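You operate a simulated robot arm through the tools that you are given. There is no shell and no other tool.

Carry out the task below with a simulated robot arm. There is one attempt and no reset: what you move stays moved.

Task
Take the count card that says "1 greened" from the bench behind the punnet filler and leave it on the middle of the packing table. Put the card box of bolts on the white lot sign on the top of the steel stand. Take the card box of bulbs and put it in the cart tub marked red. Take the grey brush on the middle shelf of the green rack and put it away on the top of the steel side table. Take the cream lot card labelled "yellow" and put it in the grey tray. Fetch the purple lot tag labelled "RED" and set it on the long shelf by the feed control box. Lift the pocket flap b open. Any order will do. Set down upright: count card, card box of bolts, card box of bulbs.

Only the result counts: the job must be done as asked and must still hold three seconds after the hand-in. Knocking over, shifting, dropping, spilling or breaking anything else fails it.

Robot
A 6-joint arm with a two-finger gripper on a trunk, on a base that drives. Base frame: it is fixed to the floor where the robot stands at the start and does not move with it; the origin is under the middle of the robot, x ahead of it, y to its left, z up. Readings come in mm, degrees, newtons and seconds.
With the tool pointing down near the work surface it reaches from about 200 to 460 mm from the robot's upright axis, wherever it stands. Its first joint turns from -115.0 to 115.0 degrees. Places, roughly: card box of bolts [2250, 10500, 1750]; card box of bulbs [2250, 10250, 1750]; cart tub marked RED [3600, 5600, 700]; count card [500, 0, 1000]; grey brush (13x6x8 cm) [1600, 10800, 1000]; grey tray (30x22x6 cm) [-200, 8300, 800]; long shelf by the feed control box (53x26 cm) [180, 3780, 640]; lot sign [1000, 11750, 750]; middle of the packing table [3800, 400, 800]; pocket flap b [4200, 2800, 800]; purple lot tag [3000, 2750, 1000]; top of the steel side table [-300, 8100, 800]. Payload 2.1 kg.
The tool frame sits at the grasp point between the pads (the TCP): z along the fingers, y along the line on which they close. The tips reach 20 mm beyond it. Largest opening 100 mm; the body of the gripper starts 63 mm behind the TCP.
Orientation is that of the tool frame in the base frame, as a unit quaternion [x, y, z, w]. With the fingers straight down and closing along the base's y, the tool's x points along the base's -x, its y along +y and its z along -z.

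Tools
- The arm moves only by the tool nudge_tool. Its argument "moves" is a list of rows, each an object (a shift or turn left out is 0, a gripper value left out holds the last) with "dr": the turn, a rotation vector about the tool's x, y, z in degrees, a list of three; "translation": the shift along the tool's x, y, z in mm, a list of three; "grip": the finger opening in mm, from 0 to 100. In form: [{"dr": [ax, ay, az], "translation": [dx, dy, dz], "grip": grip}, ...]. A call has 1 to 20 rows; each row is the pose to reach, as a shift and turn from the pose commanded when the call began, along the tool's axes at that moment. Each row takes 0.2 s and may step no farther than 50 mm and 8.6 degrees from the row before; otherwise, or with a gripper value out of range, the whole call is refused. A pose out of reach is approached as far as the arm can. The call stops where the force on the tool passes 40 N (or 10 N more than at its start, if that is more) or the arm is blocked; 0.2 s more then pass. The fingers move at their own pace (about 153 mm/s each) and stop on an object; they squeeze with about 26 N. The grip force told is the motor's: it shows also when the fingers shut on nothing. Time passes only in rows, and 0.2 s behind the last, so rows that repeat a pose let the fingers close. The reply holds the time, the measured pose of the TCP, the force on the tool along the base axes, the opening and the grip force, in the units named above and with some noise, with the torque about the TCP (base axes, N m) and any sound that the robot's microphone picked up.
- Cameras (640 x 400 px; columns grow to the right, rows downward): "scene" is now at [0.8, 110.7, 1601.2]; the picture's right is [-0.41, -0.91, 0.00], its down [-0.78, 0.35, -0.51] and it looks along [0.47, -0.21, -0.86] (base axes); focal length 262 px, centre (320, 200). "wrist" rides on the gripper at [70, -19, -99] in the tool frame; the picture's right is [0.26, 0.97, 0.00], its down [-0.75, 0.20, -0.63] and it looks along [-0.61, 0.16, 0.78] (tool axes); focal length 230 px, centre (320, 200). There is no depth. A picture from a camera that has moved, and an enlarged one, comes with that camera's place and axes in the base frame and with its lens.
- get_image(camera): a new picture of that camera. No time passes.
- slide_trunk(by): slides the trunk up (or, below 0, down) by that many mm; the arm and the scene camera ride with it, the base frame stays. It gives what a move gives, with no picture.
- drive_base(legs): drives the robot by 1 to 6 legs, each [ahead, turn to the left] in mm and degrees, along the robot's own axes; the way and the turn of a leg run together, so that a leg with both is an arc; at most 1500 mm and 180 degrees a leg. The arm and the cameras ride along, it lands a little off, and it stops where it bumps. It gives what a move gives.
- turn_head(pan, tilt): turns the head with the scene camera to pan (to the left, within 155 degrees either way) and tilt (down, from -29 to 69), counted from straight ahead of the robot. It gives what a move gives.
- zoom(camera, box): a new picture of the part [left, top, right, bottom] of that camera's present view, enlarged. No time passes.
- sign_off(): hands the job in; it is judged then, once.

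Places have to be worked out from the pictures, the camera data and where the tool is seen. Open the gripper and draw the arm clear of the work before you hand the job in, unless the task says otherwise.

The tools are called after "Call:" by a JSON object that holds its "api" and its "payload". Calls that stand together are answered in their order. nudge_tool: Moves the arm, as the interface text tells. Its arguments: {"type":"object","properties":{"moves":{"type":"array"}},"required":["moves"]} The other tools are called the same way: slide_trunk (by) slides the trunk up or down; drive_base (legs) drives the base; turn_head (pan, tilt) turns the head that bears the scene camera; get_image (camera) takes a picture; zoom (camera, box) takes an enlarged picture of a part of a camera's view; sign_off () hands the job in.

At the start:

```text
clock: 0.0
tcp_pos: [314.8, 112.0, 1122.1]
orientation: [0.0, 1.0, 0.0, 0.0]
ft_force: [0.8, 0.3, -0.1]
wrist_torque: [-0.01, 0.0, 0.02]
width: 99.9
finger_force: 0.1
trunk travel left (down, up): [-825.0, 165.0]
robot x, y, heading: [0.1, -0.5, 0.2]
head pan, tilt: [-24.3, 59.1]
```

scene: 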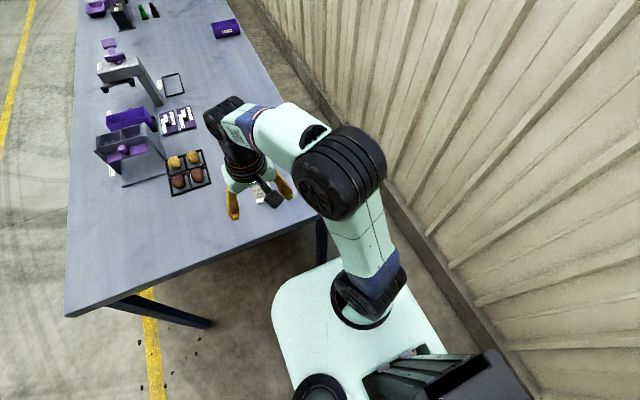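
wrist: 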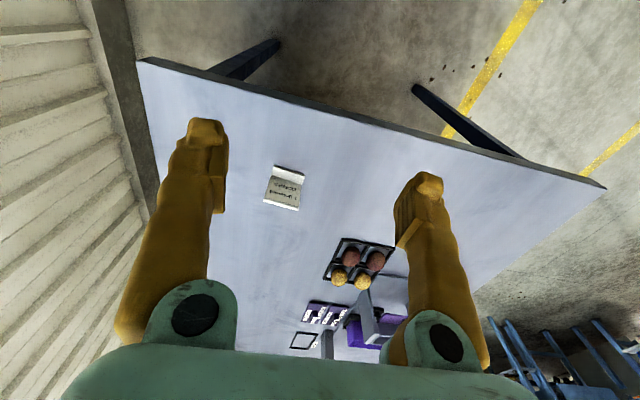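

I see a bench ahead with a punnet filler and a white card between the fingers. I'll zoom on both views to read the card.

Call:
{"api": "zoom", "payload": {"camera": "wrist", "box": [220, 140, 420, 265]}}

Call:
{"api": "zoom", "payload": {"camera": "scene", "box": [80, 60, 320, 220]}}

```text
3.20 times, centred on (320, 202) of wrist
camera zoom: at [245.4, 90.7, 1222.1], right [-0.26, 0.97, 0.0], down [0.75, 0.2, 0.63], along [0.61, 0.16, -0.78], focal length 736 px, centre (320, 192)
```

zoom: 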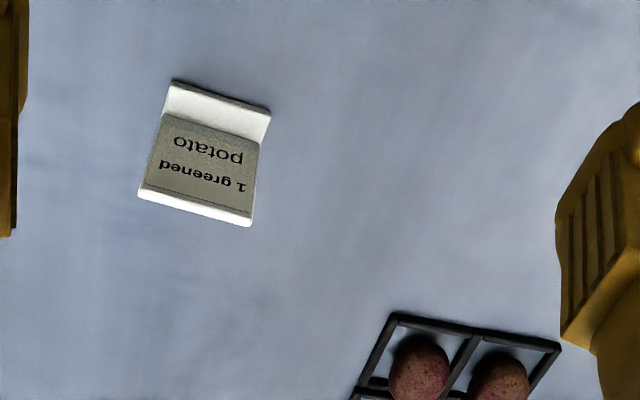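

```text
2.50 times, centred on (200, 140) of scene
camera zoom: at [0.8, 110.7, 1601.2], right [-0.41, -0.91, 0.0], down [-0.78, 0.35, -0.51], along [0.47, -0.21, -0.86], focal length 654 px, centre (620, 350)
```

zoom: 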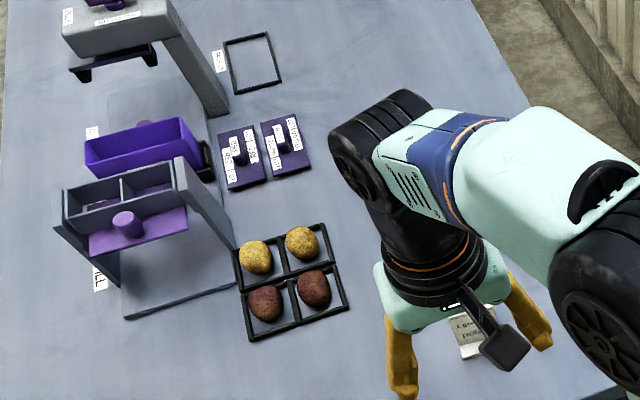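

The card reads "1 greened potato" and faces the robot. I'll shift the hand sideways to triangulate its place and the table height.

Call:
{"api": "nudge_tool", "payload": {"moves": [{"translation": [0, -40, 0]}, {"translation": [0, -80, 0]}, {"translation": [0, -100, 0]}, {"translation": [0, -100, 0]}]}}

Call:
{"api": "get_image", "payload": {"camera": "wrist"}}

Call:
{"api": "zoom", "payload": {"camera": "wrist", "box": [220, 140, 540, 340]}}

```text
clock: 1.0
tcp_pos: [312.3, 9.4, 1121.3]
orientation: [0.0, 1.0, 0.0, 0.0]
ft_force: [0.3, -0.7, 0.3]
wrist_torque: [0.0, -0.02, 0.01]
width: 100.0
finger_force: 0.1
trunk travel left (down, up): [-825.0, 165.0]
robot x, y, heading: [-0.0, -1.4, 0.0]
head pan, tilt: [-24.3, 59.1]
```

```text
taken
camera wrist: at [244.6, -9.3, 1221.2], right [-0.26, 0.97, 0.0], down [0.75, 0.2, 0.63], along [0.61, 0.16, -0.78], focal length 230 px, centre (320, 200)
```

wrist: 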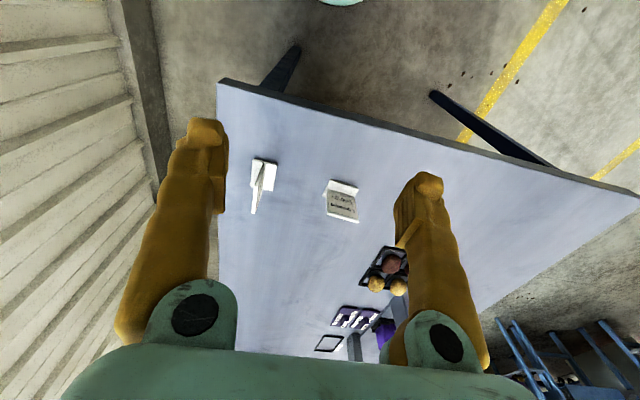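

```text
2.00 times, centred on (380, 240) of wrist
camera zoom: at [244.6, -9.3, 1221.2], right [-0.26, 0.97, 0.0], down [0.75, 0.2, 0.63], along [0.61, 0.16, -0.78], focal length 460 px, centre (200, 120)
```

zoom: 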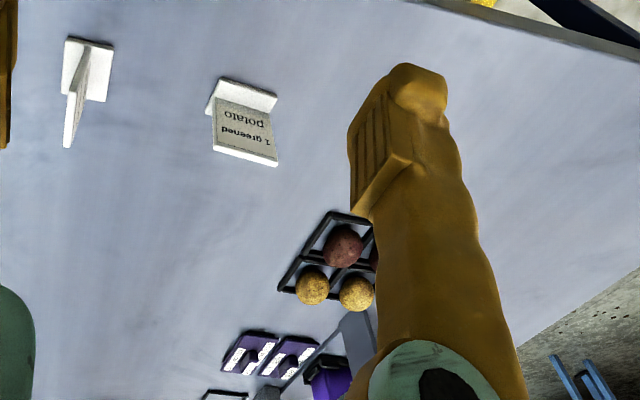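

The card stands on a foot, upright board about 52 mm wide near (482, 94), top at about z 946, on a table at z≈880. It's slightly out of reach, so I look down to see how much room the base has to drive ahead.

Call:
{"api": "turn_head", "payload": {"pan": 20, "tilt": 65}}

Call:
{"api": "get_image", "payload": {"camera": "scene"}}

```text
clock: 2.1
tcp_pos: [313.0, 11.1, 1121.6]
orientation: [0.0, 1.0, 0.0, 0.0]
ft_force: [0.9, 0.7, 0.1]
wrist_torque: [0.02, 0.0, 0.01]
width: 100.0
finger_force: 0.0
trunk travel left (down, up): [-825.0, 165.0]
robot x, y, heading: [2.6, 1.6, -0.0]
head pan, tilt: [20.0, 65.0]
```

```text
taken
camera scene: at [-3.9, 159.1, 1594.6], right [0.34, -0.94, 0.0], down [-0.85, -0.31, -0.42], along [0.4, 0.14, -0.91], focal length 262 px, centre (320, 200)
```

scene: 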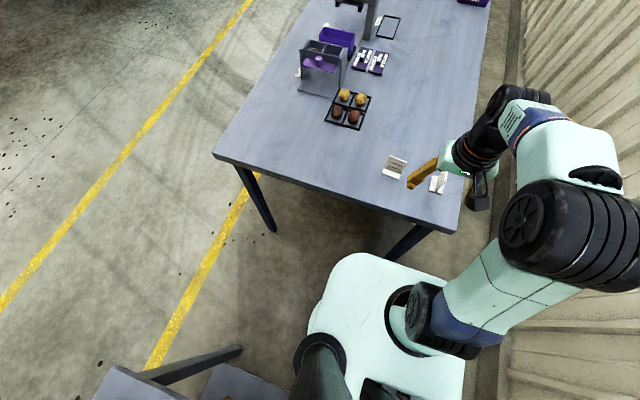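

The robot's plate seems to end around x≈230 and the table edge is at x≈342, so 70 mm ahead is safe. I'll check the second card first, then drive a little ahead.

Call:
{"api": "zoom", "payload": {"camera": "scene", "box": [360, 130, 480, 210]}}

Call:
{"api": "drive_base", "payload": {"legs": [[65, 0]]}}

Call:
{"api": "get_image", "payload": {"camera": "scene"}}

Call:
{"api": "get_image", "payload": {"camera": "wrist"}}

```text
5.00 times, centred on (420, 170) of scene
camera zoom: at [-3.9, 159.1, 1594.6], right [0.34, -0.94, 0.0], down [-0.85, -0.31, -0.42], along [0.4, 0.14, -0.91], focal length 1308 px, centre (-180, 350)
```

zoom: 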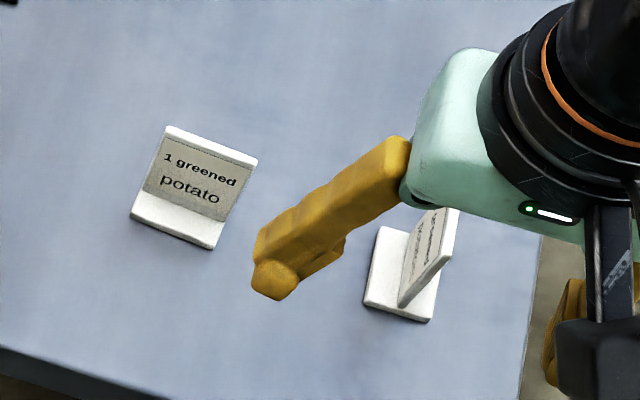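

```text
clock: 3.1
tcp_pos: [367.0, 10.3, 1125.6]
orientation: [0.0, 1.0, 0.0, 0.006]
ft_force: [-0.8, 0.2, -0.6]
wrist_torque: [-0.01, -0.01, 0.01]
width: 100.0
finger_force: 0.0
trunk travel left (down, up): [-825.0, 165.0]
robot x, y, heading: [65.6, -1.1, 0.1]
head pan, tilt: [20.0, 65.0]
```

```text
taken
camera scene: at [47.6, 159.5, 1594.6], right [0.34, -0.94, 0.0], down [-0.85, -0.31, -0.43], along [0.41, 0.14, -0.9], focal length 262 px, centre (320, 200)
```

scene: 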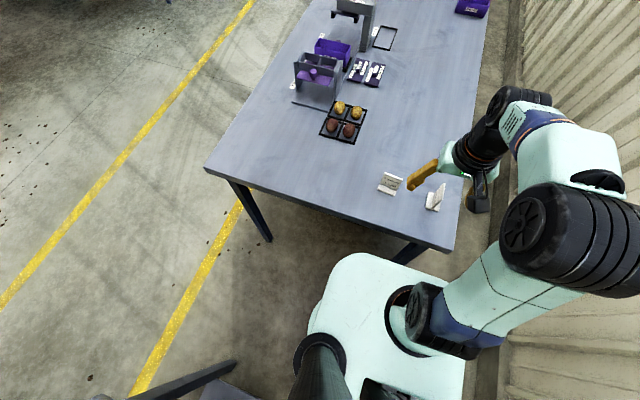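

```text
taken
camera wrist: at [296.6, -8.8, 1224.5], right [-0.26, 0.97, 0.0], down [0.74, 0.2, 0.64], along [0.62, 0.16, -0.77], focal length 230 px, centre (320, 200)
```

wrist: 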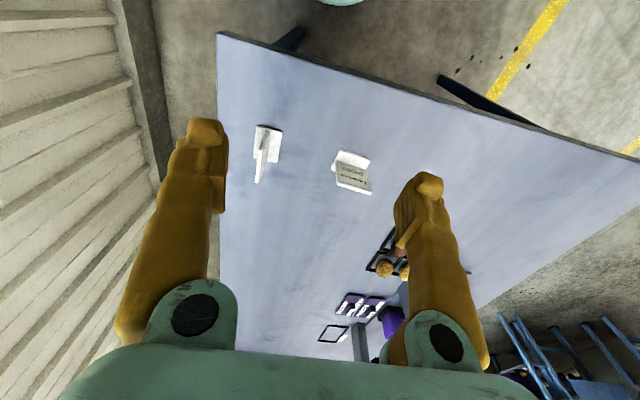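

The readings suggest the robot may be pitching back a touch after the drive; I wait a moment and re-read.

Call:
{"api": "nudge_tool", "payload": {"moves": [{"translation": [0, 0, 0]}, {"translation": [0, 0, 0]}, {"translation": [0, 0, 0]}]}}

Call:
{"api": "zoom", "payload": {"camera": "wrist", "box": [220, 100, 540, 300]}}

```text
clock: 3.9
tcp_pos: [376.8, 11.6, 1122.6]
orientation: [0.0, 1.0, 0.0, 0.001]
ft_force: [-1.2, 0.1, -0.2]
wrist_torque: [0.01, 0.04, 0.02]
width: 99.9
finger_force: 0.0
trunk travel left (down, up): [-825.0, 165.0]
robot x, y, heading: [66.5, 0.2, -0.1]
head pan, tilt: [20.0, 65.0]
```

```text
2.00 times, centred on (380, 200) of wrist
camera zoom: at [308.1, -8.8, 1222.0], right [-0.26, 0.97, 0.0], down [0.75, 0.2, 0.63], along [0.61, 0.16, -0.78], focal length 460 px, centre (200, 200)
```

zoom: 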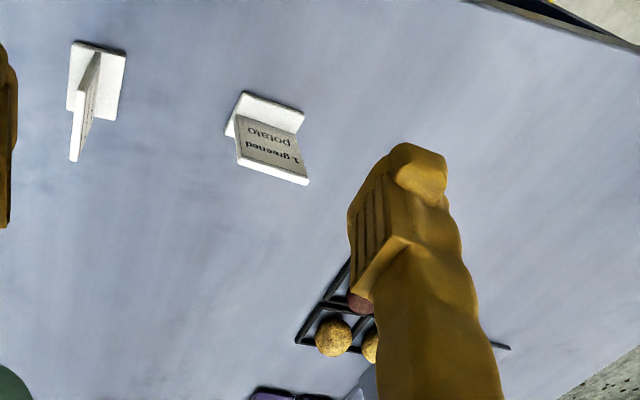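

Settled. I rotate the tool 90° so the fingers close across the board's thickness, moving above the card at (484, 95).

Call:
{"api": "nudge_tool", "payload": {"moves": [{"translation": [-20, 15, 0], "dr": [0, 0, 8.5]}, {"translation": [-40, 30, 0], "dr": [0, 0, 17]}, {"translation": [-60, 45, 0], "dr": [0, 0, 25.5]}, {"translation": [-80, 60, 0], "dr": [0, 0, 34]}, {"translation": [-107, 84, 0], "dr": [0, 0, 42]}, {"translation": [-107, 84, 0], "dr": [0, 0, 50]}, {"translation": [-107, 84, 0], "dr": [0, 0, 58]}, {"translation": [-107, 84, 0], "dr": [0, 0, 66]}, {"translation": [-107, 84, 0], "dr": [0, 0, 74]}, {"translation": [-107, 84, 0], "dr": [0, 0, 82]}, {"translation": [-107, 84, 0], "dr": [0, 0, 90]}, {"translation": [-107, 84, 0], "dr": [0, 0, 90]}]}}

Call:
{"api": "get_image", "payload": {"camera": "wrist"}}

Call:
{"api": "get_image", "payload": {"camera": "scene"}}

```text
clock: 6.5
tcp_pos: [482.6, 94.4, 1122.8]
orientation: [0.708, 0.707, 0.001, 0.001]
ft_force: [0.5, 0.2, -0.1]
wrist_torque: [0.05, -0.04, 0.02]
width: 99.9
finger_force: 0.1
trunk travel left (down, up): [-825.0, 165.0]
robot x, y, heading: [62.7, 4.6, -0.0]
head pan, tilt: [20.0, 65.0]
```

```text
taken
camera wrist: at [464.8, 163.8, 1223.1], right [0.97, 0.26, 0.0], down [0.2, -0.75, 0.63], along [0.16, -0.61, -0.78], focal length 230 px, centre (320, 200)
```

wrist: 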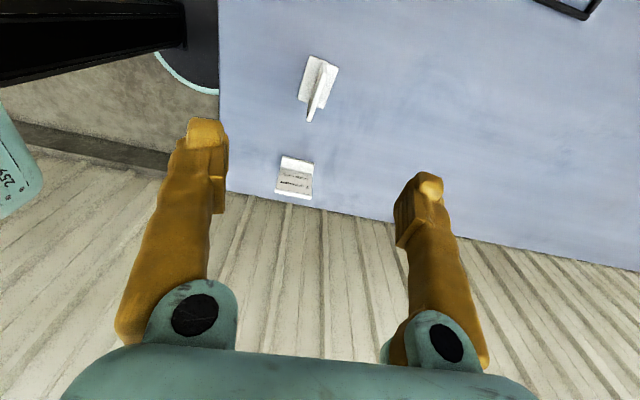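

```text
taken
camera scene: at [62.0, 159.3, 1594.6], right [0.34, -0.94, 0.0], down [-0.85, -0.31, -0.42], along [0.4, 0.14, -0.91], focal length 262 px, centre (320, 200)
```

scene: 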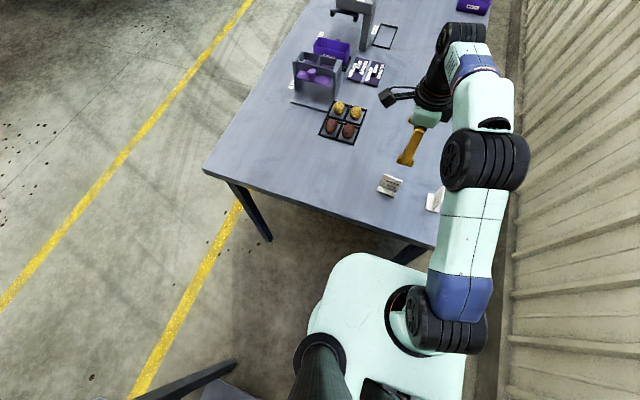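

Card is between the fingers. I zoom to check its position before lowering.

Call:
{"api": "zoom", "payload": {"camera": "wrist", "box": [250, 40, 410, 140]}}

Call:
{"api": "zoom", "payload": {"camera": "wrist", "box": [255, 140, 335, 210]}}

```text
4.00 times, centred on (330, 90) of wrist
camera zoom: at [464.8, 163.8, 1223.1], right [0.97, 0.26, 0.0], down [0.2, -0.75, 0.63], along [0.16, -0.61, -0.78], focal length 920 px, centre (280, 640)
```

zoom: 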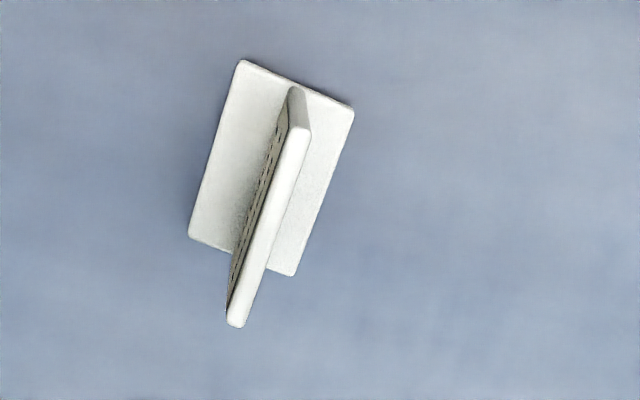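

```text
5.71 times, centred on (295, 175) of wrist
camera zoom: at [464.8, 163.8, 1223.1], right [0.97, 0.26, 0.0], down [0.2, -0.75, 0.63], along [0.16, -0.61, -0.78], focal length 1315 px, centre (463, 343)
```

zoom: 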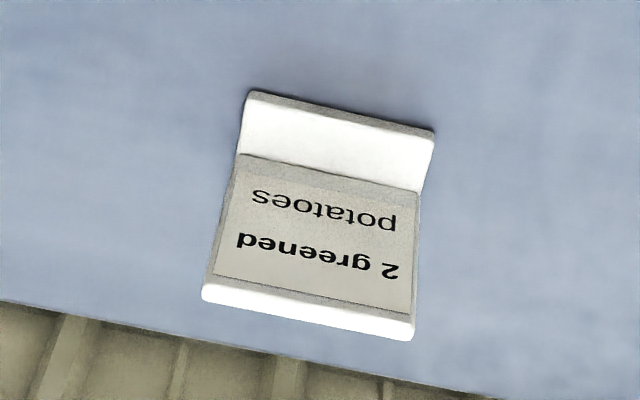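

The other card is "2 greened", so ours is right. Lower to z≈926 with a 3 mm correction in x, then close.

Call:
{"api": "nudge_tool", "payload": {"moves": [{"translation": [-2, -3, 40]}, {"translation": [-3, -3, 80]}, {"translation": [-3, -3, 120]}, {"translation": [-3, -3, 160]}, {"translation": [-3, -3, 180]}, {"translation": [-3, -3, 195]}, {"translation": [-3, -3, 195]}]}}

Call:
{"api": "get_image", "payload": {"camera": "wrist"}}

```text
clock: 8.1
tcp_pos: [481.3, 91.0, 925.4]
orientation: [0.708, 0.707, 0.001, 0.001]
ft_force: [-0.5, 0.1, -1.1]
wrist_torque: [-0.03, -0.01, 0.01]
width: 99.9
finger_force: 0.1
trunk travel left (down, up): [-825.0, 165.0]
robot x, y, heading: [65.3, 0.1, -0.2]
head pan, tilt: [20.0, 65.0]
```

```text
taken
camera wrist: at [462.6, 160.4, 1025.9], right [0.97, 0.26, 0.0], down [0.2, -0.75, 0.63], along [0.17, -0.61, -0.78], focal length 230 px, centre (320, 200)
```

wrist: 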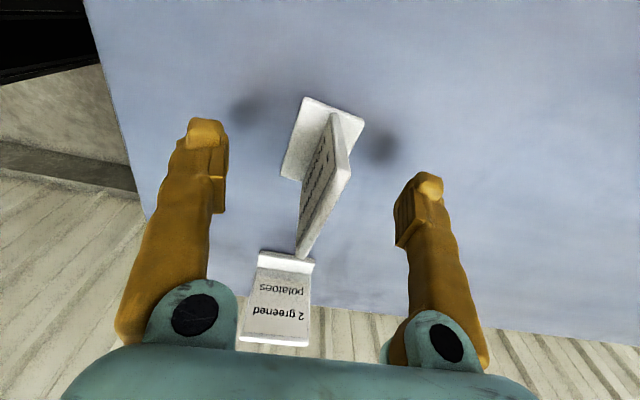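

The board sits between the pads; close.

Call:
{"api": "nudge_tool", "payload": {"moves": [{"grip": 50}, {"grip": 20}, {"grip": 0}, {"grip": 0}, {"grip": 0}]}}

Call:
{"api": "get_image", "payload": {"camera": "wrist"}}

```text
clock: 9.3
tcp_pos: [481.2, 92.2, 925.0]
orientation: [0.707, 0.708, 0.001, 0.001]
ft_force: [0.1, 0.5, -0.5]
wrist_torque: [-0.02, -0.02, 0.01]
width: 5.9
finger_force: 26.4
trunk travel left (down, up): [-825.0, 165.0]
robot x, y, heading: [64.8, -0.2, 0.0]
head pan, tilt: [20.0, 65.0]
```

```text
taken
camera wrist: at [462.6, 160.4, 1026.0], right [0.97, 0.26, 0.0], down [0.2, -0.75, 0.63], along [0.17, -0.61, -0.78], focal length 230 px, centre (320, 200)
```

wrist: 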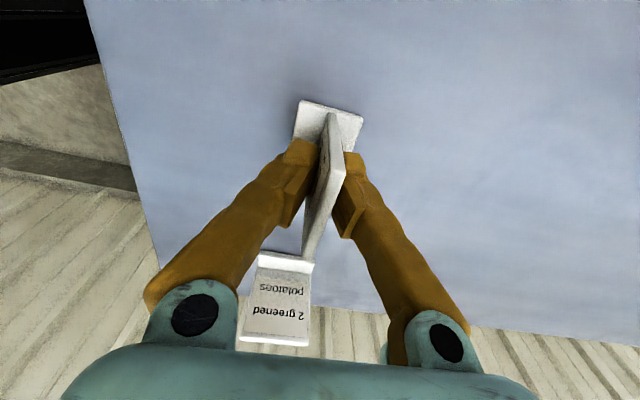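

Gripped at 5.9 mm. Lift clear and draw back toward the robot.

Call:
{"api": "nudge_tool", "payload": {"moves": [{"translation": [0, 0, -40]}, {"translation": [0, 0, -80]}, {"translation": [0, 0, -120]}, {"translation": [0, 0, -160]}, {"translation": [0, 0, -200]}, {"translation": [0, -40, -200]}, {"translation": [0, -80, -200]}, {"translation": [0, -120, -200]}, {"translation": [0, -120, -200]}]}}

Call:
{"api": "turn_head", "payload": {"pan": 40, "tilt": 25}}

Call:
{"api": "get_image", "payload": {"camera": "scene"}}

Call:
{"api": "get_image", "payload": {"camera": "wrist"}}

```text
clock: 11.3
tcp_pos: [361.3, 92.7, 1129.9]
orientation: [0.708, 0.707, 0.001, 0.001]
ft_force: [0.1, -0.2, -0.5]
wrist_torque: [0.02, -0.01, 0.02]
width: 5.9
finger_force: 26.1
trunk travel left (down, up): [-825.0, 165.0]
robot x, y, heading: [69.3, -2.5, 0.1]
head pan, tilt: [20.0, 65.0]
```

```text
clock: 12.4
tcp_pos: [361.2, 91.4, 1128.8]
orientation: [0.707, 0.707, 0.0, 0.002]
ft_force: [0.5, -0.4, -0.8]
wrist_torque: [-0.02, 0.01, -0.03]
width: 6.2
finger_force: 25.9
trunk travel left (down, up): [-825.0, 165.0]
robot x, y, heading: [65.6, 1.5, 0.0]
head pan, tilt: [40.0, 25.0]
```

```text
taken
camera scene: at [75.8, 197.8, 1650.1], right [0.64, -0.77, 0.0], down [-0.32, -0.27, -0.91], along [0.69, 0.58, -0.42], focal length 262 px, centre (320, 200)
```

scene: 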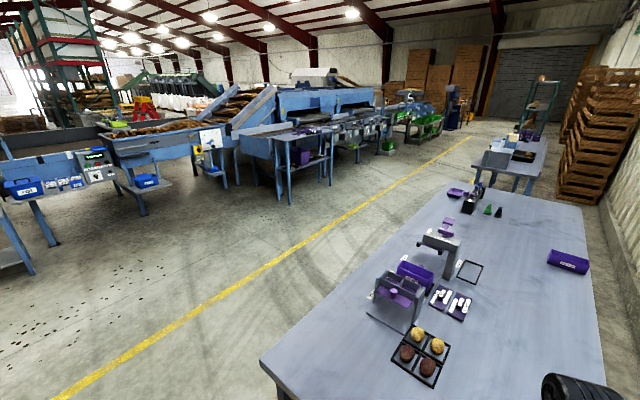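

```text
taken
camera wrist: at [342.9, 161.1, 1229.2], right [0.97, 0.26, 0.0], down [0.2, -0.75, 0.63], along [0.17, -0.61, -0.78], focal length 230 px, centre (320, 200)
```

wrist: 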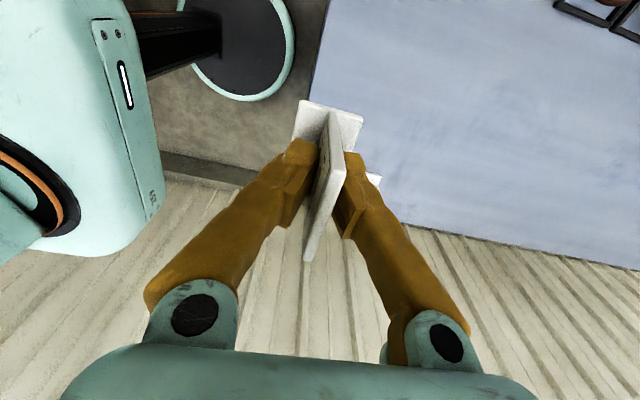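

Card is held. I zoom on parts of this wide view to map the hall.

Call:
{"api": "zoom", "payload": {"camera": "scene", "box": [400, 60, 600, 220]}}

Call:
{"api": "zoom", "payload": {"camera": "scene", "box": [0, 60, 240, 260]}}

Call:
{"api": "zoom", "payload": {"camera": "scene", "box": [200, 60, 440, 220]}}

```text
2.50 times, centred on (500, 140) of scene
camera zoom: at [75.8, 197.8, 1650.1], right [0.64, -0.77, 0.0], down [-0.32, -0.27, -0.91], along [0.69, 0.58, -0.42], focal length 654 px, centre (-130, 350)
```

zoom: 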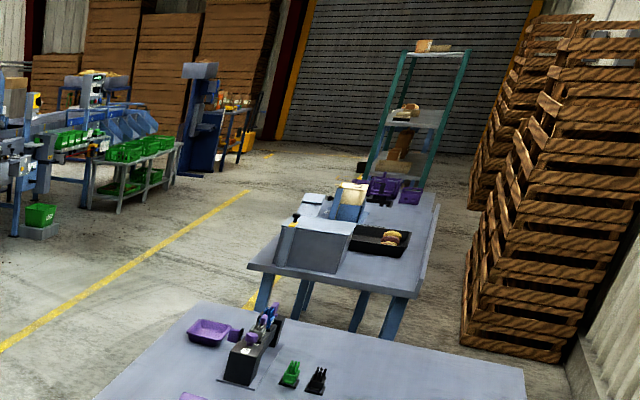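

```text
2.00 times, centred on (120, 160) of scene
camera zoom: at [75.8, 197.8, 1650.1], right [0.64, -0.77, 0.0], down [-0.32, -0.27, -0.91], along [0.69, 0.58, -0.42], focal length 523 px, centre (720, 280)
```

zoom: 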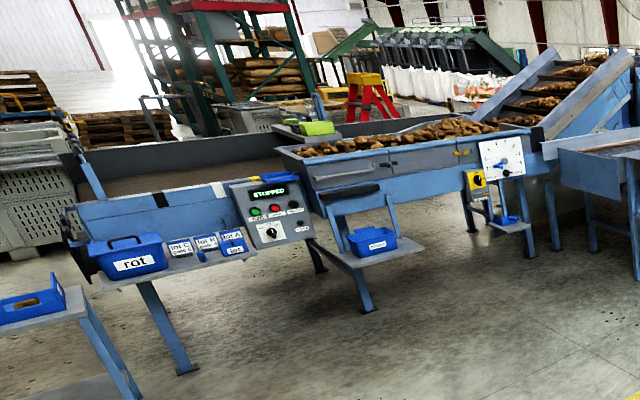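

```text
2.50 times, centred on (320, 140) of scene
camera zoom: at [75.8, 197.8, 1650.1], right [0.64, -0.77, 0.0], down [-0.32, -0.27, -0.91], along [0.69, 0.58, -0.42], focal length 654 px, centre (320, 350)
```

zoom: 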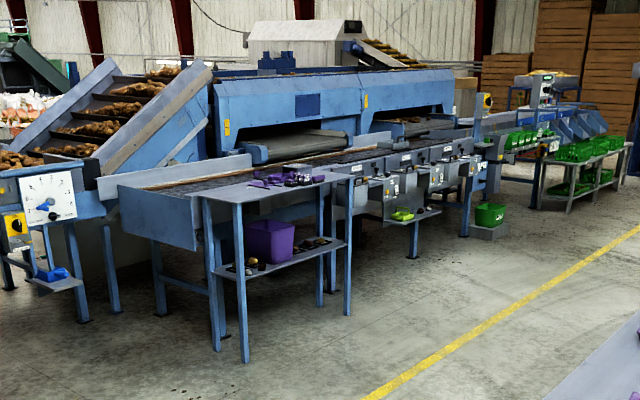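

The packing table is past the far end of this bench, the control box is at left and the sorting line ahead left. I look left, behind and at the packing table for driving room.

Call:
{"api": "turn_head", "payload": {"pan": 100, "tilt": 45}}

Call:
{"api": "get_image", "payload": {"camera": "scene"}}

Call:
{"api": "turn_head", "payload": {"pan": 155, "tilt": 45}}

Call:
{"api": "get_image", "payload": {"camera": "scene"}}

```text
clock: 13.7
tcp_pos: [361.2, 91.6, 1129.5]
orientation: [0.707, 0.707, 0.001, 0.002]
ft_force: [0.0, 0.0, -0.3]
wrist_torque: [0.02, 0.04, 0.0]
width: 5.9
finger_force: 25.7
trunk travel left (down, up): [-825.0, 165.0]
robot x, y, heading: [68.3, -1.5, -0.0]
head pan, tilt: [100.0, 45.0]
```

```text
taken
camera scene: at [-8.9, 218.7, 1619.6], right [0.98, 0.17, 0.0], down [0.12, -0.7, -0.71], along [-0.12, 0.7, -0.71], focal length 262 px, centre (320, 200)
```

scene: 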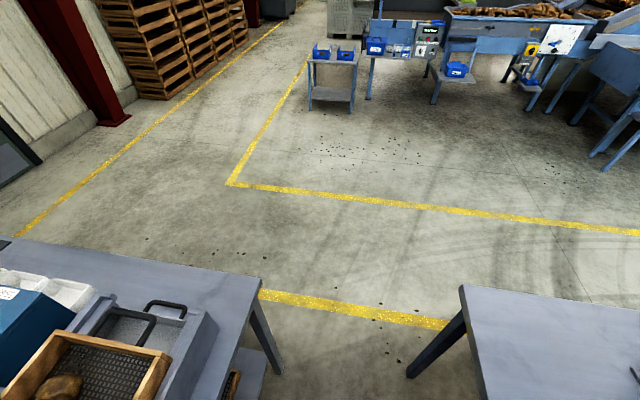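

```text
clock: 14.9
tcp_pos: [361.3, 91.5, 1129.6]
orientation: [0.707, 0.707, 0.002, 0.001]
ft_force: [-0.9, -0.2, -0.8]
wrist_torque: [0.01, 0.01, -0.01]
width: 5.7
finger_force: 26.1
trunk travel left (down, up): [-825.0, 165.0]
robot x, y, heading: [63.7, -3.2, 0.0]
head pan, tilt: [154.7, 45.0]
```

```text
taken
camera scene: at [-68.4, 173.5, 1619.6], right [0.43, 0.9, 0.0], down [0.64, -0.3, -0.71], along [-0.64, 0.3, -0.71], focal length 262 px, centre (320, 200)
```

scene: 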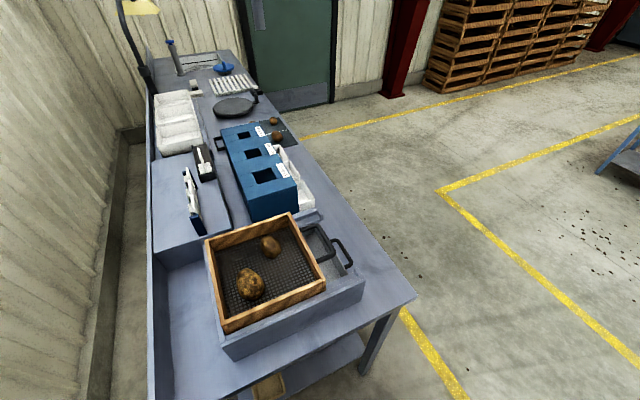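

There is a table behind me (edge x≈−260) and the bench ahead (x≈342), so the gap is about 600 mm wide. I look at my own footprint before turning.

Call:
{"api": "turn_head", "payload": {"pan": 90, "tilt": 69}}

Call:
{"api": "get_image", "payload": {"camera": "scene"}}

Call:
{"api": "turn_head", "payload": {"pan": 150, "tilt": 69}}

Call:
{"api": "get_image", "payload": {"camera": "scene"}}

Call:
{"api": "turn_head", "payload": {"pan": -150, "tilt": 60}}

Call:
{"api": "get_image", "payload": {"camera": "scene"}}

```text
clock: 16.3
tcp_pos: [360.7, 92.7, 1129.2]
orientation: [0.707, 0.707, 0.002, 0.001]
ft_force: [-0.1, -0.5, -0.8]
wrist_torque: [0.0, -0.01, 0.04]
width: 6.1
finger_force: 26.0
trunk travel left (down, up): [-825.0, 165.0]
robot x, y, heading: [64.7, -2.8, -0.1]
head pan, tilt: [90.0, 68.8]
```

```text
taken
camera scene: at [4.9, 194.5, 1590.7], right [1.0, 0.0, 0.0], down [0.0, -0.93, -0.36], along [0.0, 0.36, -0.93], focal length 262 px, centre (320, 200)
```

scene: 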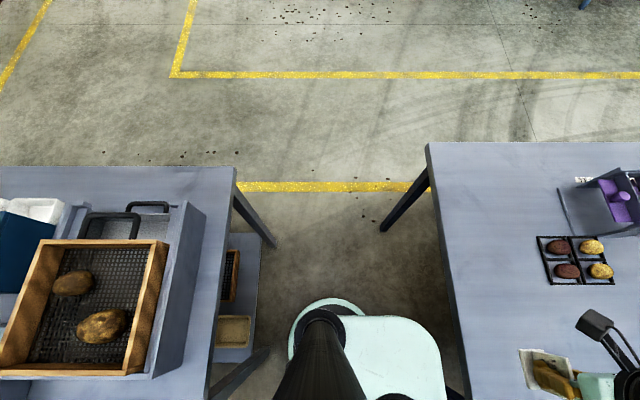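

```text
clock: 17.6
tcp_pos: [362.1, 91.9, 1129.7]
orientation: [0.707, 0.707, 0.001, 0.001]
ft_force: [0.5, -0.1, -0.9]
wrist_torque: [-0.01, 0.01, 0.0]
width: 6.1
finger_force: 25.4
trunk travel left (down, up): [-825.0, 165.0]
robot x, y, heading: [65.0, 0.0, 0.1]
head pan, tilt: [150.0, 68.8]
```

```text
taken
camera scene: at [-43.3, 166.7, 1590.7], right [0.5, 0.87, 0.0], down [0.81, -0.47, -0.36], along [-0.31, 0.18, -0.93], focal length 262 px, centre (320, 200)
```

scene: 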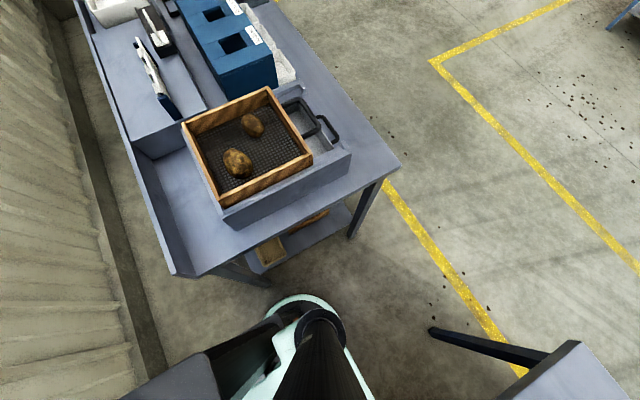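

```text
clock: 21.7
tcp_pos: [361.5, 91.2, 1128.7]
orientation: [0.707, 0.707, 0.001, 0.001]
ft_force: [0.3, -0.9, -0.3]
wrist_torque: [-0.01, -0.01, -0.01]
width: 5.9
finger_force: 26.3
trunk travel left (down, up): [-825.0, 165.0]
robot x, y, heading: [68.6, -0.9, 0.1]
head pan, tilt: [-150.0, 60.0]
```

```text
taken
camera scene: at [-52.7, 105.2, 1600.1], right [-0.5, 0.87, 0.0], down [0.75, 0.43, -0.5], along [-0.43, -0.25, -0.87], focal length 262 px, centre (320, 200)
```

scene: 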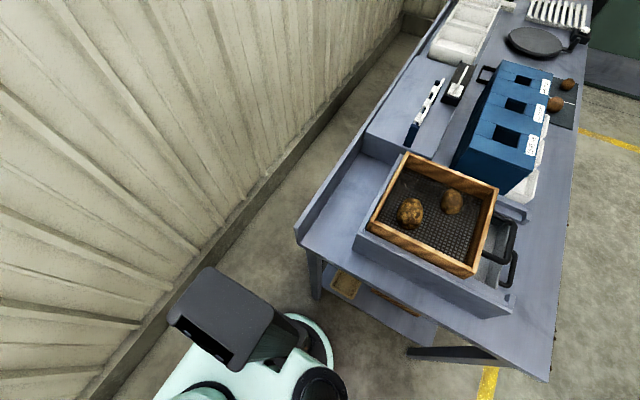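

The gap should suffice for a turn in place at its middle (x≈41). I back up 25 mm and turn left 90°, watching for bumps.

Call:
{"api": "drive_base", "payload": {"legs": [[-25, 0], [0, 45]]}}

Call:
{"api": "turn_head", "payload": {"pan": 0, "tilt": 60}}

Call:
{"api": "get_image", "payload": {"camera": "scene"}}

```text
clock: 24.6
tcp_pos: [184.2, 273.9, 1130.2]
orientation: [0.38, 0.925, 0.001, 0.001]
ft_force: [1.1, -0.4, 0.1]
wrist_torque: [0.0, -0.04, 0.01]
width: 5.8
finger_force: 26.0
trunk travel left (down, up): [-825.0, 165.0]
robot x, y, heading: [38.5, 0.5, 45.3]
head pan, tilt: [-150.0, 60.0]
```

```text
clock: 26.9
tcp_pos: [182.3, 274.4, 1129.7]
orientation: [0.38, 0.925, 0.002, 0.0]
ft_force: [-0.3, -0.4, 0.1]
wrist_torque: [0.0, 0.0, 0.01]
width: 5.8
finger_force: 25.9
trunk travel left (down, up): [-825.0, 165.0]
robot x, y, heading: [40.9, -0.7, 45.4]
head pan, tilt: [0.0, 60.0]
```

```text
taken
camera scene: at [-55.1, 101.8, 1600.1], right [0.71, -0.7, 0.0], down [-0.61, -0.61, -0.5], along [0.35, 0.35, -0.87], focal length 262 px, centre (320, 200)
```

scene: 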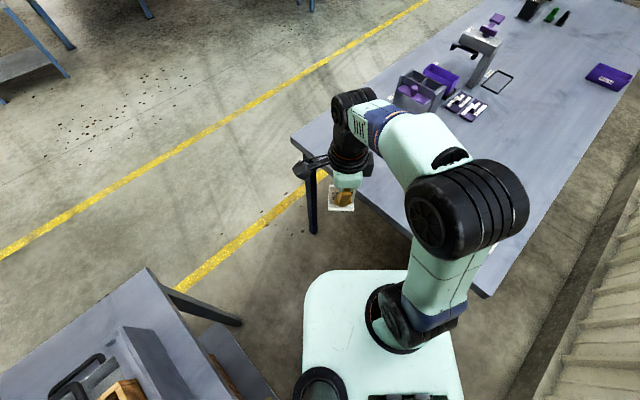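

No bump; the plate is about ±180 mm. I continue turning, drive out to the aisle at y≈1150 and face +x.

Call:
{"api": "drive_base", "payload": {"legs": [[0, 44.6], [1150, 0], [0, -90], [1300, 0]]}}

Call:
{"api": "turn_head", "payload": {"pan": -20, "tilt": 25}}

Call:
{"api": "get_image", "payload": {"camera": "scene"}}

```text
clock: 44.9
tcp_pos: [1658.0, 1173.2, 1129.9]
orientation: [0.721, 0.693, 0.001, 0.001]
ft_force: [0.4, 0.1, -0.3]
wrist_torque: [0.0, -0.01, -0.02]
width: 6.3
finger_force: 25.8
trunk travel left (down, up): [-825.0, 165.0]
robot x, y, heading: [1358.5, 1090.4, -2.1]
head pan, tilt: [0.0, 60.0]
```

```text
clock: 45.9
tcp_pos: [1658.8, 1173.4, 1128.2]
orientation: [0.721, 0.693, 0.001, 0.001]
ft_force: [0.3, 0.2, -0.5]
wrist_torque: [0.03, 0.02, -0.01]
width: 5.8
finger_force: 26.1
trunk travel left (down, up): [-825.0, 165.0]
robot x, y, heading: [1359.8, 1093.8, -2.2]
head pan, tilt: [-20.0, 25.0]
```

```text
taken
camera scene: at [1389.9, 1199.0, 1650.1], right [-0.38, -0.93, 0.0], down [-0.39, 0.16, -0.91], along [0.84, -0.34, -0.42], focal length 262 px, centre (320, 200)
```

scene: 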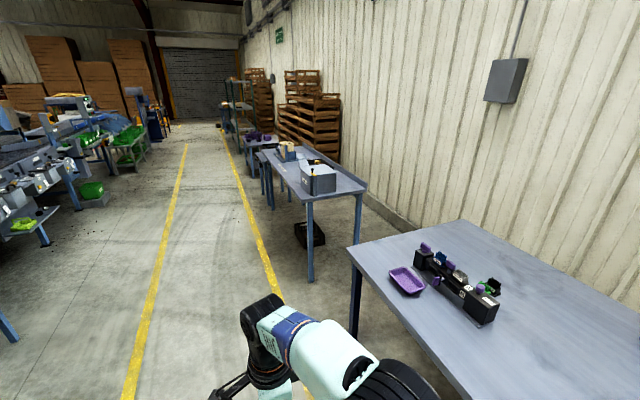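

The packing table spans roughly x 3080–4790, y 50–620. I drive on to x≈3800 and face it.

Call:
{"api": "drive_base", "payload": {"legs": [[0, 2.1], [1240, 0], [1200, 0], [0, -90]]}}

Call:
{"api": "turn_head", "payload": {"pan": 0, "tilt": 45}}

Call:
{"api": "get_image", "payload": {"camera": "scene"}}

```text
clock: 62.0
tcp_pos: [3912.8, 856.2, 1129.1]
orientation: [1.0, 0.027, -0.001, 0.001]
ft_force: [-0.7, 0.1, 0.2]
wrist_torque: [0.01, 0.0, 0.01]
width: 6.2
finger_force: 26.0
trunk travel left (down, up): [-825.0, 165.0]
robot x, y, heading: [3805.3, 1146.5, -87.1]
head pan, tilt: [-20.0, 25.0]
```

```text
clock: 62.9
tcp_pos: [3913.8, 856.1, 1129.8]
orientation: [1.0, 0.025, 0.001, 0.002]
ft_force: [0.1, 0.2, 0.4]
wrist_torque: [0.02, 0.0, 0.0]
width: 5.9
finger_force: 25.8
trunk travel left (down, up): [-825.0, 165.0]
robot x, y, heading: [3806.6, 1146.5, -86.9]
head pan, tilt: [0.0, 45.0]
```

```text
taken
camera scene: at [3947.5, 1131.5, 1619.7], right [-1.0, -0.05, 0.0], down [-0.04, 0.71, -0.71], along [0.04, -0.71, -0.71], focal length 262 px, centre (320, 200)
```

scene: 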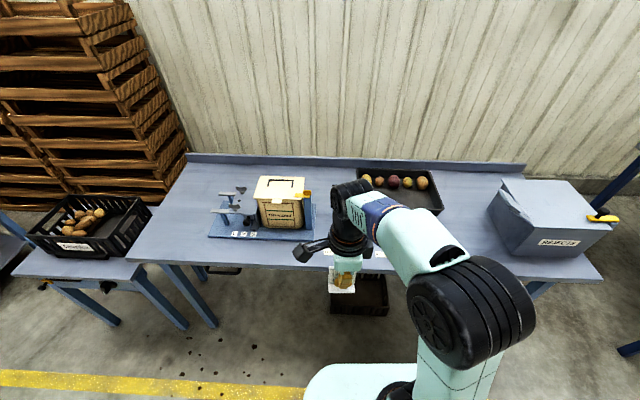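

I'm facing the packing table (x 3020–4680, y 50–650); its middle is about (3850, 350). I check what stands there.

Call:
{"api": "zoom", "payload": {"camera": "scene", "box": [200, 150, 520, 320]}}

Call:
{"api": "get_image", "payload": {"camera": "wrist"}}

```text
2.00 times, centred on (360, 235) of scene
camera zoom: at [3947.5, 1131.5, 1619.7], right [-1.0, -0.05, 0.0], down [-0.04, 0.71, -0.71], along [0.04, -0.71, -0.71], focal length 523 px, centre (240, 130)
```

zoom: 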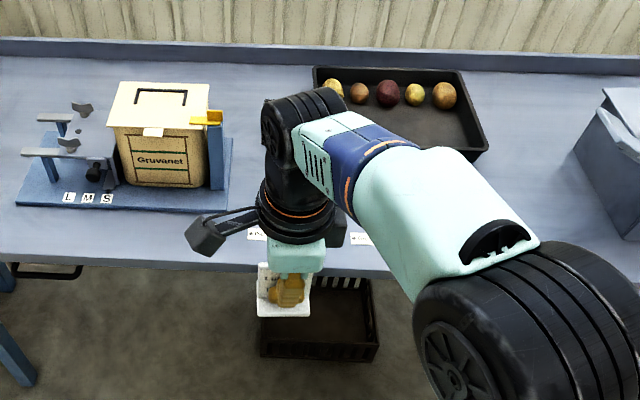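

```text
taken
camera wrist: at [3984.0, 878.7, 1229.3], right [0.31, -0.95, 0.0], down [-0.74, -0.24, 0.63], along [-0.6, -0.2, -0.78], focal length 230 px, centre (320, 200)
```

wrist: 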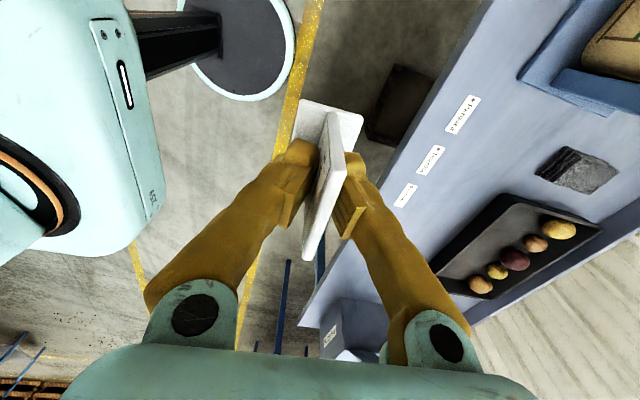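

Three labels lie at the table's front and a dark block behind; I zoom to see the free space.

Call:
{"api": "zoom", "payload": {"camera": "wrist", "box": [380, 60, 640, 280]}}

```text
1.82 times, centred on (510, 170) of wrist
camera zoom: at [3984.0, 878.7, 1229.3], right [0.31, -0.95, 0.0], down [-0.74, -0.24, 0.63], along [-0.6, -0.2, -0.78], focal length 418 px, centre (-26, 254)
```

zoom: 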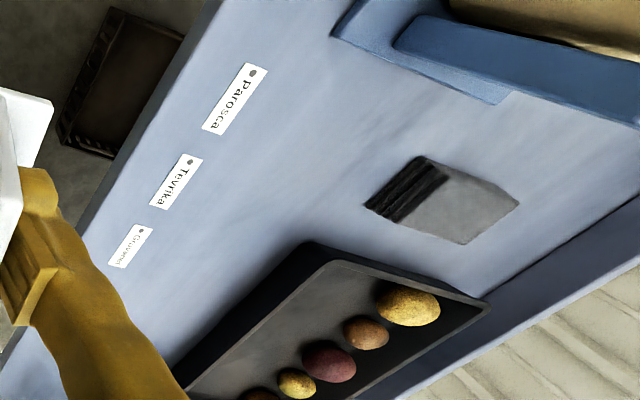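

Free space lies around x 3700–3990, y 370–560 between the tray, the block and the tags. I'll set the card near (3815, 415); drive ahead 280 mm and lower the trunk 80.

Call:
{"api": "drive_base", "payload": {"legs": [[280, 0]]}}

Call:
{"api": "slide_trunk", "payload": {"by": -60}}

Call:
{"api": "get_image", "payload": {"camera": "wrist"}}

Call:
{"api": "get_image", "payload": {"camera": "scene"}}

```text
clock: 64.8
tcp_pos: [3930.1, 576.8, 1129.5]
orientation: [1.0, 0.027, 0.0, 0.002]
ft_force: [-0.6, 0.5, -0.3]
wrist_torque: [0.01, 0.01, 0.0]
width: 6.0
finger_force: 26.2
trunk travel left (down, up): [-825.0, 165.0]
robot x, y, heading: [3821.0, 865.8, -87.0]
head pan, tilt: [0.0, 45.0]
```

```text
clock: 65.8
tcp_pos: [3930.3, 577.0, 1070.4]
orientation: [1.0, 0.028, -0.001, 0.002]
ft_force: [-0.3, 0.0, -0.3]
wrist_torque: [0.01, 0.01, -0.01]
width: 6.1
finger_force: 25.5
trunk travel left (down, up): [-765.0, 225.0]
robot x, y, heading: [3822.7, 868.5, -87.0]
head pan, tilt: [0.0, 45.0]
```

```text
taken
camera wrist: at [3999.1, 598.3, 1169.3], right [0.31, -0.95, 0.0], down [-0.74, -0.24, 0.63], along [-0.6, -0.2, -0.78], focal length 230 px, centre (320, 200)
```

wrist: 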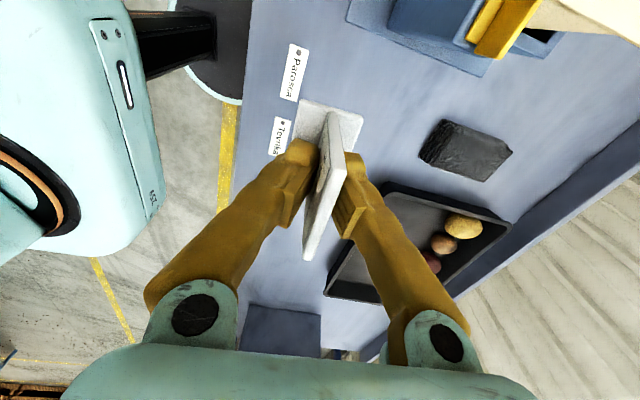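

```text
taken
camera scene: at [3962.2, 851.1, 1559.6], right [-1.0, -0.05, 0.0], down [-0.04, 0.71, -0.71], along [0.04, -0.71, -0.71], focal length 262 px, centre (320, 200)
```

scene: 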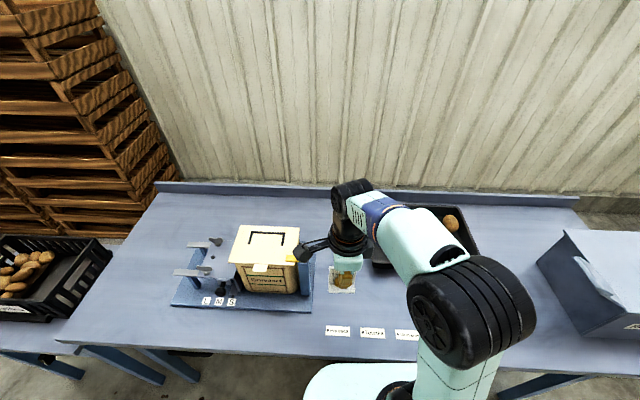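

Triangulating again puts the table top at z≈837, the tray's near rim at y≈422 and the block at x≥3887. I'll set the card at about (3848, 463); moving above it first.

Call:
{"api": "nudge_tool", "payload": {"moves": [{"translation": [-30, 36, 0]}, {"translation": [-60, 72, 0]}, {"translation": [-88, 109, 0]}, {"translation": [-88, 109, 40]}, {"translation": [-88, 109, 80]}, {"translation": [-88, 109, 120]}, {"translation": [-88, 109, 150]}, {"translation": [-88, 109, 160]}, {"translation": [-88, 109, 160]}]}}

Call:
{"api": "get_image", "payload": {"camera": "wrist"}}

Call:
{"api": "get_image", "payload": {"camera": "scene"}}

```text
clock: 67.8
tcp_pos: [3848.2, 462.0, 910.4]
orientation: [1.0, 0.027, 0.0, 0.002]
ft_force: [-0.3, -0.1, 0.0]
wrist_torque: [-0.04, 0.02, 0.02]
width: 6.1
finger_force: 25.9
trunk travel left (down, up): [-765.0, 225.0]
robot x, y, heading: [3818.3, 869.0, -86.7]
head pan, tilt: [0.0, 45.0]
```

```text
taken
camera wrist: at [3917.7, 484.7, 1009.2], right [0.31, -0.95, 0.0], down [-0.74, -0.24, 0.63], along [-0.6, -0.2, -0.78], focal length 230 px, centre (320, 200)
```

wrist: 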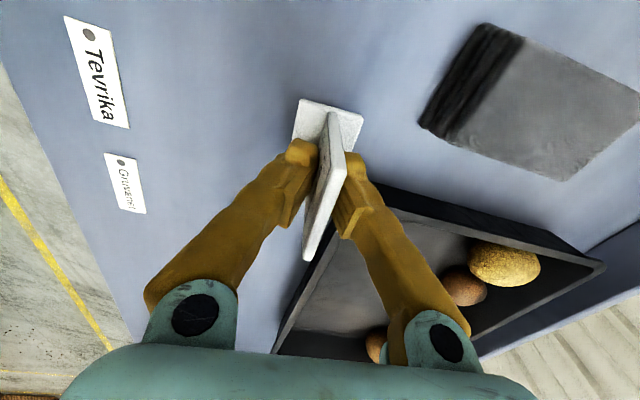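

```text
taken
camera scene: at [3962.2, 850.8, 1559.6], right [-1.0, -0.05, 0.0], down [-0.04, 0.71, -0.71], along [0.04, -0.71, -0.71], focal length 262 px, centre (320, 200)
```

scene: 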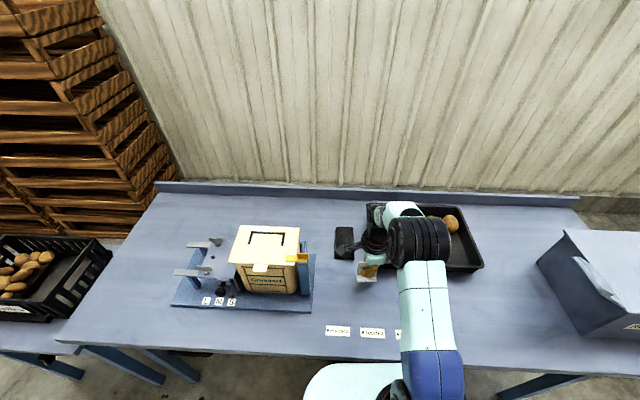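

Clear on all sides. Lower in small steps watching the vertical force.

Call:
{"api": "nudge_tool", "payload": {"moves": [{"translation": [0, 0, 8]}, {"translation": [0, 0, 14]}, {"translation": [0, 0, 18]}, {"translation": [0, 0, 21]}, {"translation": [0, 0, 21]}]}}

Call:
{"api": "get_image", "payload": {"camera": "wrist"}}

```text
clock: 69.0
tcp_pos: [3848.8, 462.9, 889.5]
orientation: [1.0, 0.027, 0.0, 0.002]
ft_force: [-0.3, 0.0, -0.1]
wrist_torque: [0.01, -0.01, 0.01]
width: 5.8
finger_force: 25.7
trunk travel left (down, up): [-765.0, 225.0]
robot x, y, heading: [3824.0, 870.1, -87.0]
head pan, tilt: [0.0, 45.0]
```

```text
taken
camera wrist: at [3917.9, 484.5, 988.8], right [0.31, -0.95, 0.0], down [-0.74, -0.24, 0.63], along [-0.6, -0.2, -0.78], focal length 230 px, centre (320, 200)
```

wrist: 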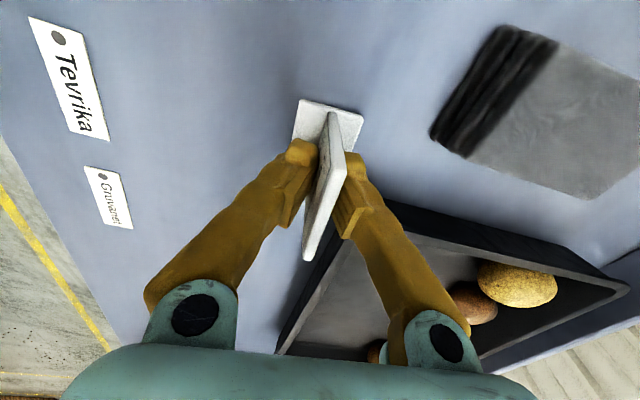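

No contact yet; continue in 2–3 mm steps.

Call:
{"api": "nudge_tool", "payload": {"moves": [{"translation": [0, 0, 2]}, {"translation": [0, 0, 4]}, {"translation": [0, 0, 4]}]}}

Call:
{"api": "nudge_tool", "payload": {"moves": [{"translation": [0, 0, 2]}, {"translation": [0, 0, 4]}, {"translation": [0, 0, 4]}]}}

```text
clock: 69.8
tcp_pos: [3847.6, 462.3, 886.2]
orientation: [1.0, 0.027, 0.0, 0.002]
ft_force: [0.2, 0.5, 1.3]
wrist_torque: [0.01, -0.09, -0.01]
width: 6.2
finger_force: 25.9
trunk travel left (down, up): [-765.0, 225.0]
robot x, y, heading: [3822.1, 865.2, -86.9]
head pan, tilt: [0.0, 45.0]
```

```text
clock: 70.6
tcp_pos: [3848.4, 464.0, 883.0]
orientation: [1.0, 0.026, 0.0, 0.004]
ft_force: [-0.5, -3.0, 21.8]
wrist_torque: [0.0, -0.01, 0.0]
width: 6.2
finger_force: 26.3
trunk travel left (down, up): [-765.0, 225.0]
robot x, y, heading: [3827.7, 867.0, -87.1]
head pan, tilt: [0.0, 45.0]
```

Contact with about 22 N. Ease 1.5 mm, open slowly, then raise.

Call:
{"api": "nudge_tool", "payload": {"moves": [{"translation": [0, 0, -2]}, {"translation": [0, 0, -2]}, {"translation": [0, 0, -2], "grip": 12}, {"translation": [0, 0, -2], "grip": 24}, {"translation": [0, 0, -2], "grip": 34}, {"translation": [0, 0, -2], "grip": 34}]}}

Call:
{"api": "get_image", "payload": {"camera": "wrist"}}

```text
clock: 72.0
tcp_pos: [3847.9, 461.5, 883.2]
orientation: [1.0, 0.027, 0.0, 0.002]
ft_force: [-0.1, 0.0, 0.5]
wrist_torque: [0.01, 0.0, 0.02]
width: 34.3
finger_force: 0.1
trunk travel left (down, up): [-765.0, 225.0]
robot x, y, heading: [3823.9, 863.6, -86.9]
head pan, tilt: [0.0, 45.0]
```

```text
taken
camera wrist: at [3917.4, 483.4, 982.8], right [0.31, -0.95, 0.0], down [-0.74, -0.24, 0.63], along [-0.6, -0.2, -0.78], focal length 230 px, centre (320, 200)
```

wrist: 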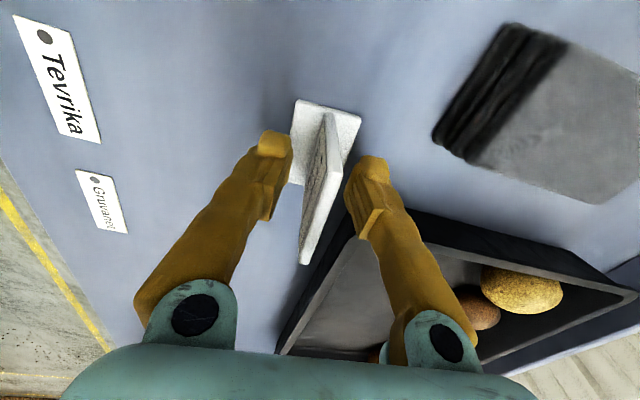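

The card stands upright on its own. Raise clear and draw back.

Call:
{"api": "nudge_tool", "payload": {"moves": [{"translation": [0, 0, -40]}, {"translation": [0, 0, -80]}, {"translation": [0, 0, -120]}, {"translation": [0, 0, -160]}, {"translation": [0, 0, -200]}, {"translation": [0, -40, -220]}, {"translation": [0, -80, -240]}, {"translation": [0, -120, -250]}, {"translation": [0, -120, -250]}]}}

Call:
{"api": "zoom", "payload": {"camera": "scene", "box": [280, 190, 500, 350]}}

```text
clock: 74.0
tcp_pos: [3844.4, 582.4, 1131.3]
orientation: [1.0, 0.026, 0.0, 0.001]
ft_force: [0.1, 0.3, 0.9]
wrist_torque: [0.02, -0.05, -0.01]
width: 33.9
finger_force: 0.1
trunk travel left (down, up): [-765.0, 225.0]
robot x, y, heading: [3827.1, 864.0, -86.8]
head pan, tilt: [0.0, 45.0]
```

```text
2.50 times, centred on (390, 270) of scene
camera zoom: at [3962.3, 849.7, 1559.6], right [-1.0, -0.05, 0.0], down [-0.04, 0.71, -0.71], along [0.04, -0.71, -0.71], focal length 654 px, centre (145, 25)
```

zoom: 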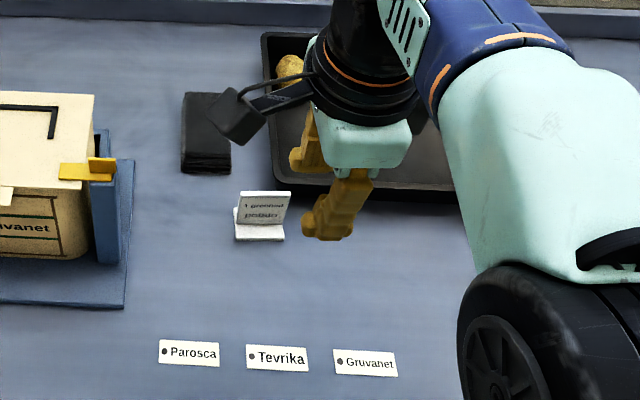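

Card done. Back up, turn around to face the sorting line, and look for pocket flap b and the purple tag.

Call:
{"api": "drive_base", "payload": {"legs": [[-350, 0], [0, 90], [0, 87]]}}

Call:
{"api": "turn_head", "payload": {"pan": 0, "tilt": 30}}

Call:
{"api": "get_image", "payload": {"camera": "scene"}}

```text
clock: 83.6
tcp_pos: [3816.7, 1490.2, 1129.6]
orientation: [0.034, 0.999, 0.003, 0.0]
ft_force: [0.6, -0.8, 0.1]
wrist_torque: [0.0, 0.02, 0.02]
width: 34.1
finger_force: 0.1
trunk travel left (down, up): [-765.0, 225.0]
robot x, y, heading: [3804.7, 1204.1, 86.4]
head pan, tilt: [0.0, 45.0]
```

```text
clock: 84.4
tcp_pos: [3816.4, 1489.9, 1130.9]
orientation: [0.034, 0.999, 0.002, 0.0]
ft_force: [0.6, 1.3, 0.1]
wrist_torque: [0.01, 0.01, -0.04]
width: 34.1
finger_force: 0.0
trunk travel left (down, up): [-765.0, 225.0]
robot x, y, heading: [3804.7, 1207.7, 86.1]
head pan, tilt: [0.0, 30.0]
```

```text
taken
camera scene: at [3665.2, 1244.4, 1582.2], right [1.0, -0.07, 0.0], down [-0.03, -0.5, -0.87], along [0.06, 0.86, -0.5], focal length 262 px, centre (320, 200)
```

scene: 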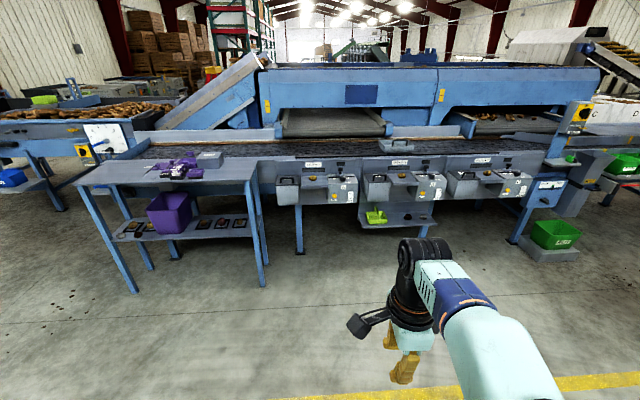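

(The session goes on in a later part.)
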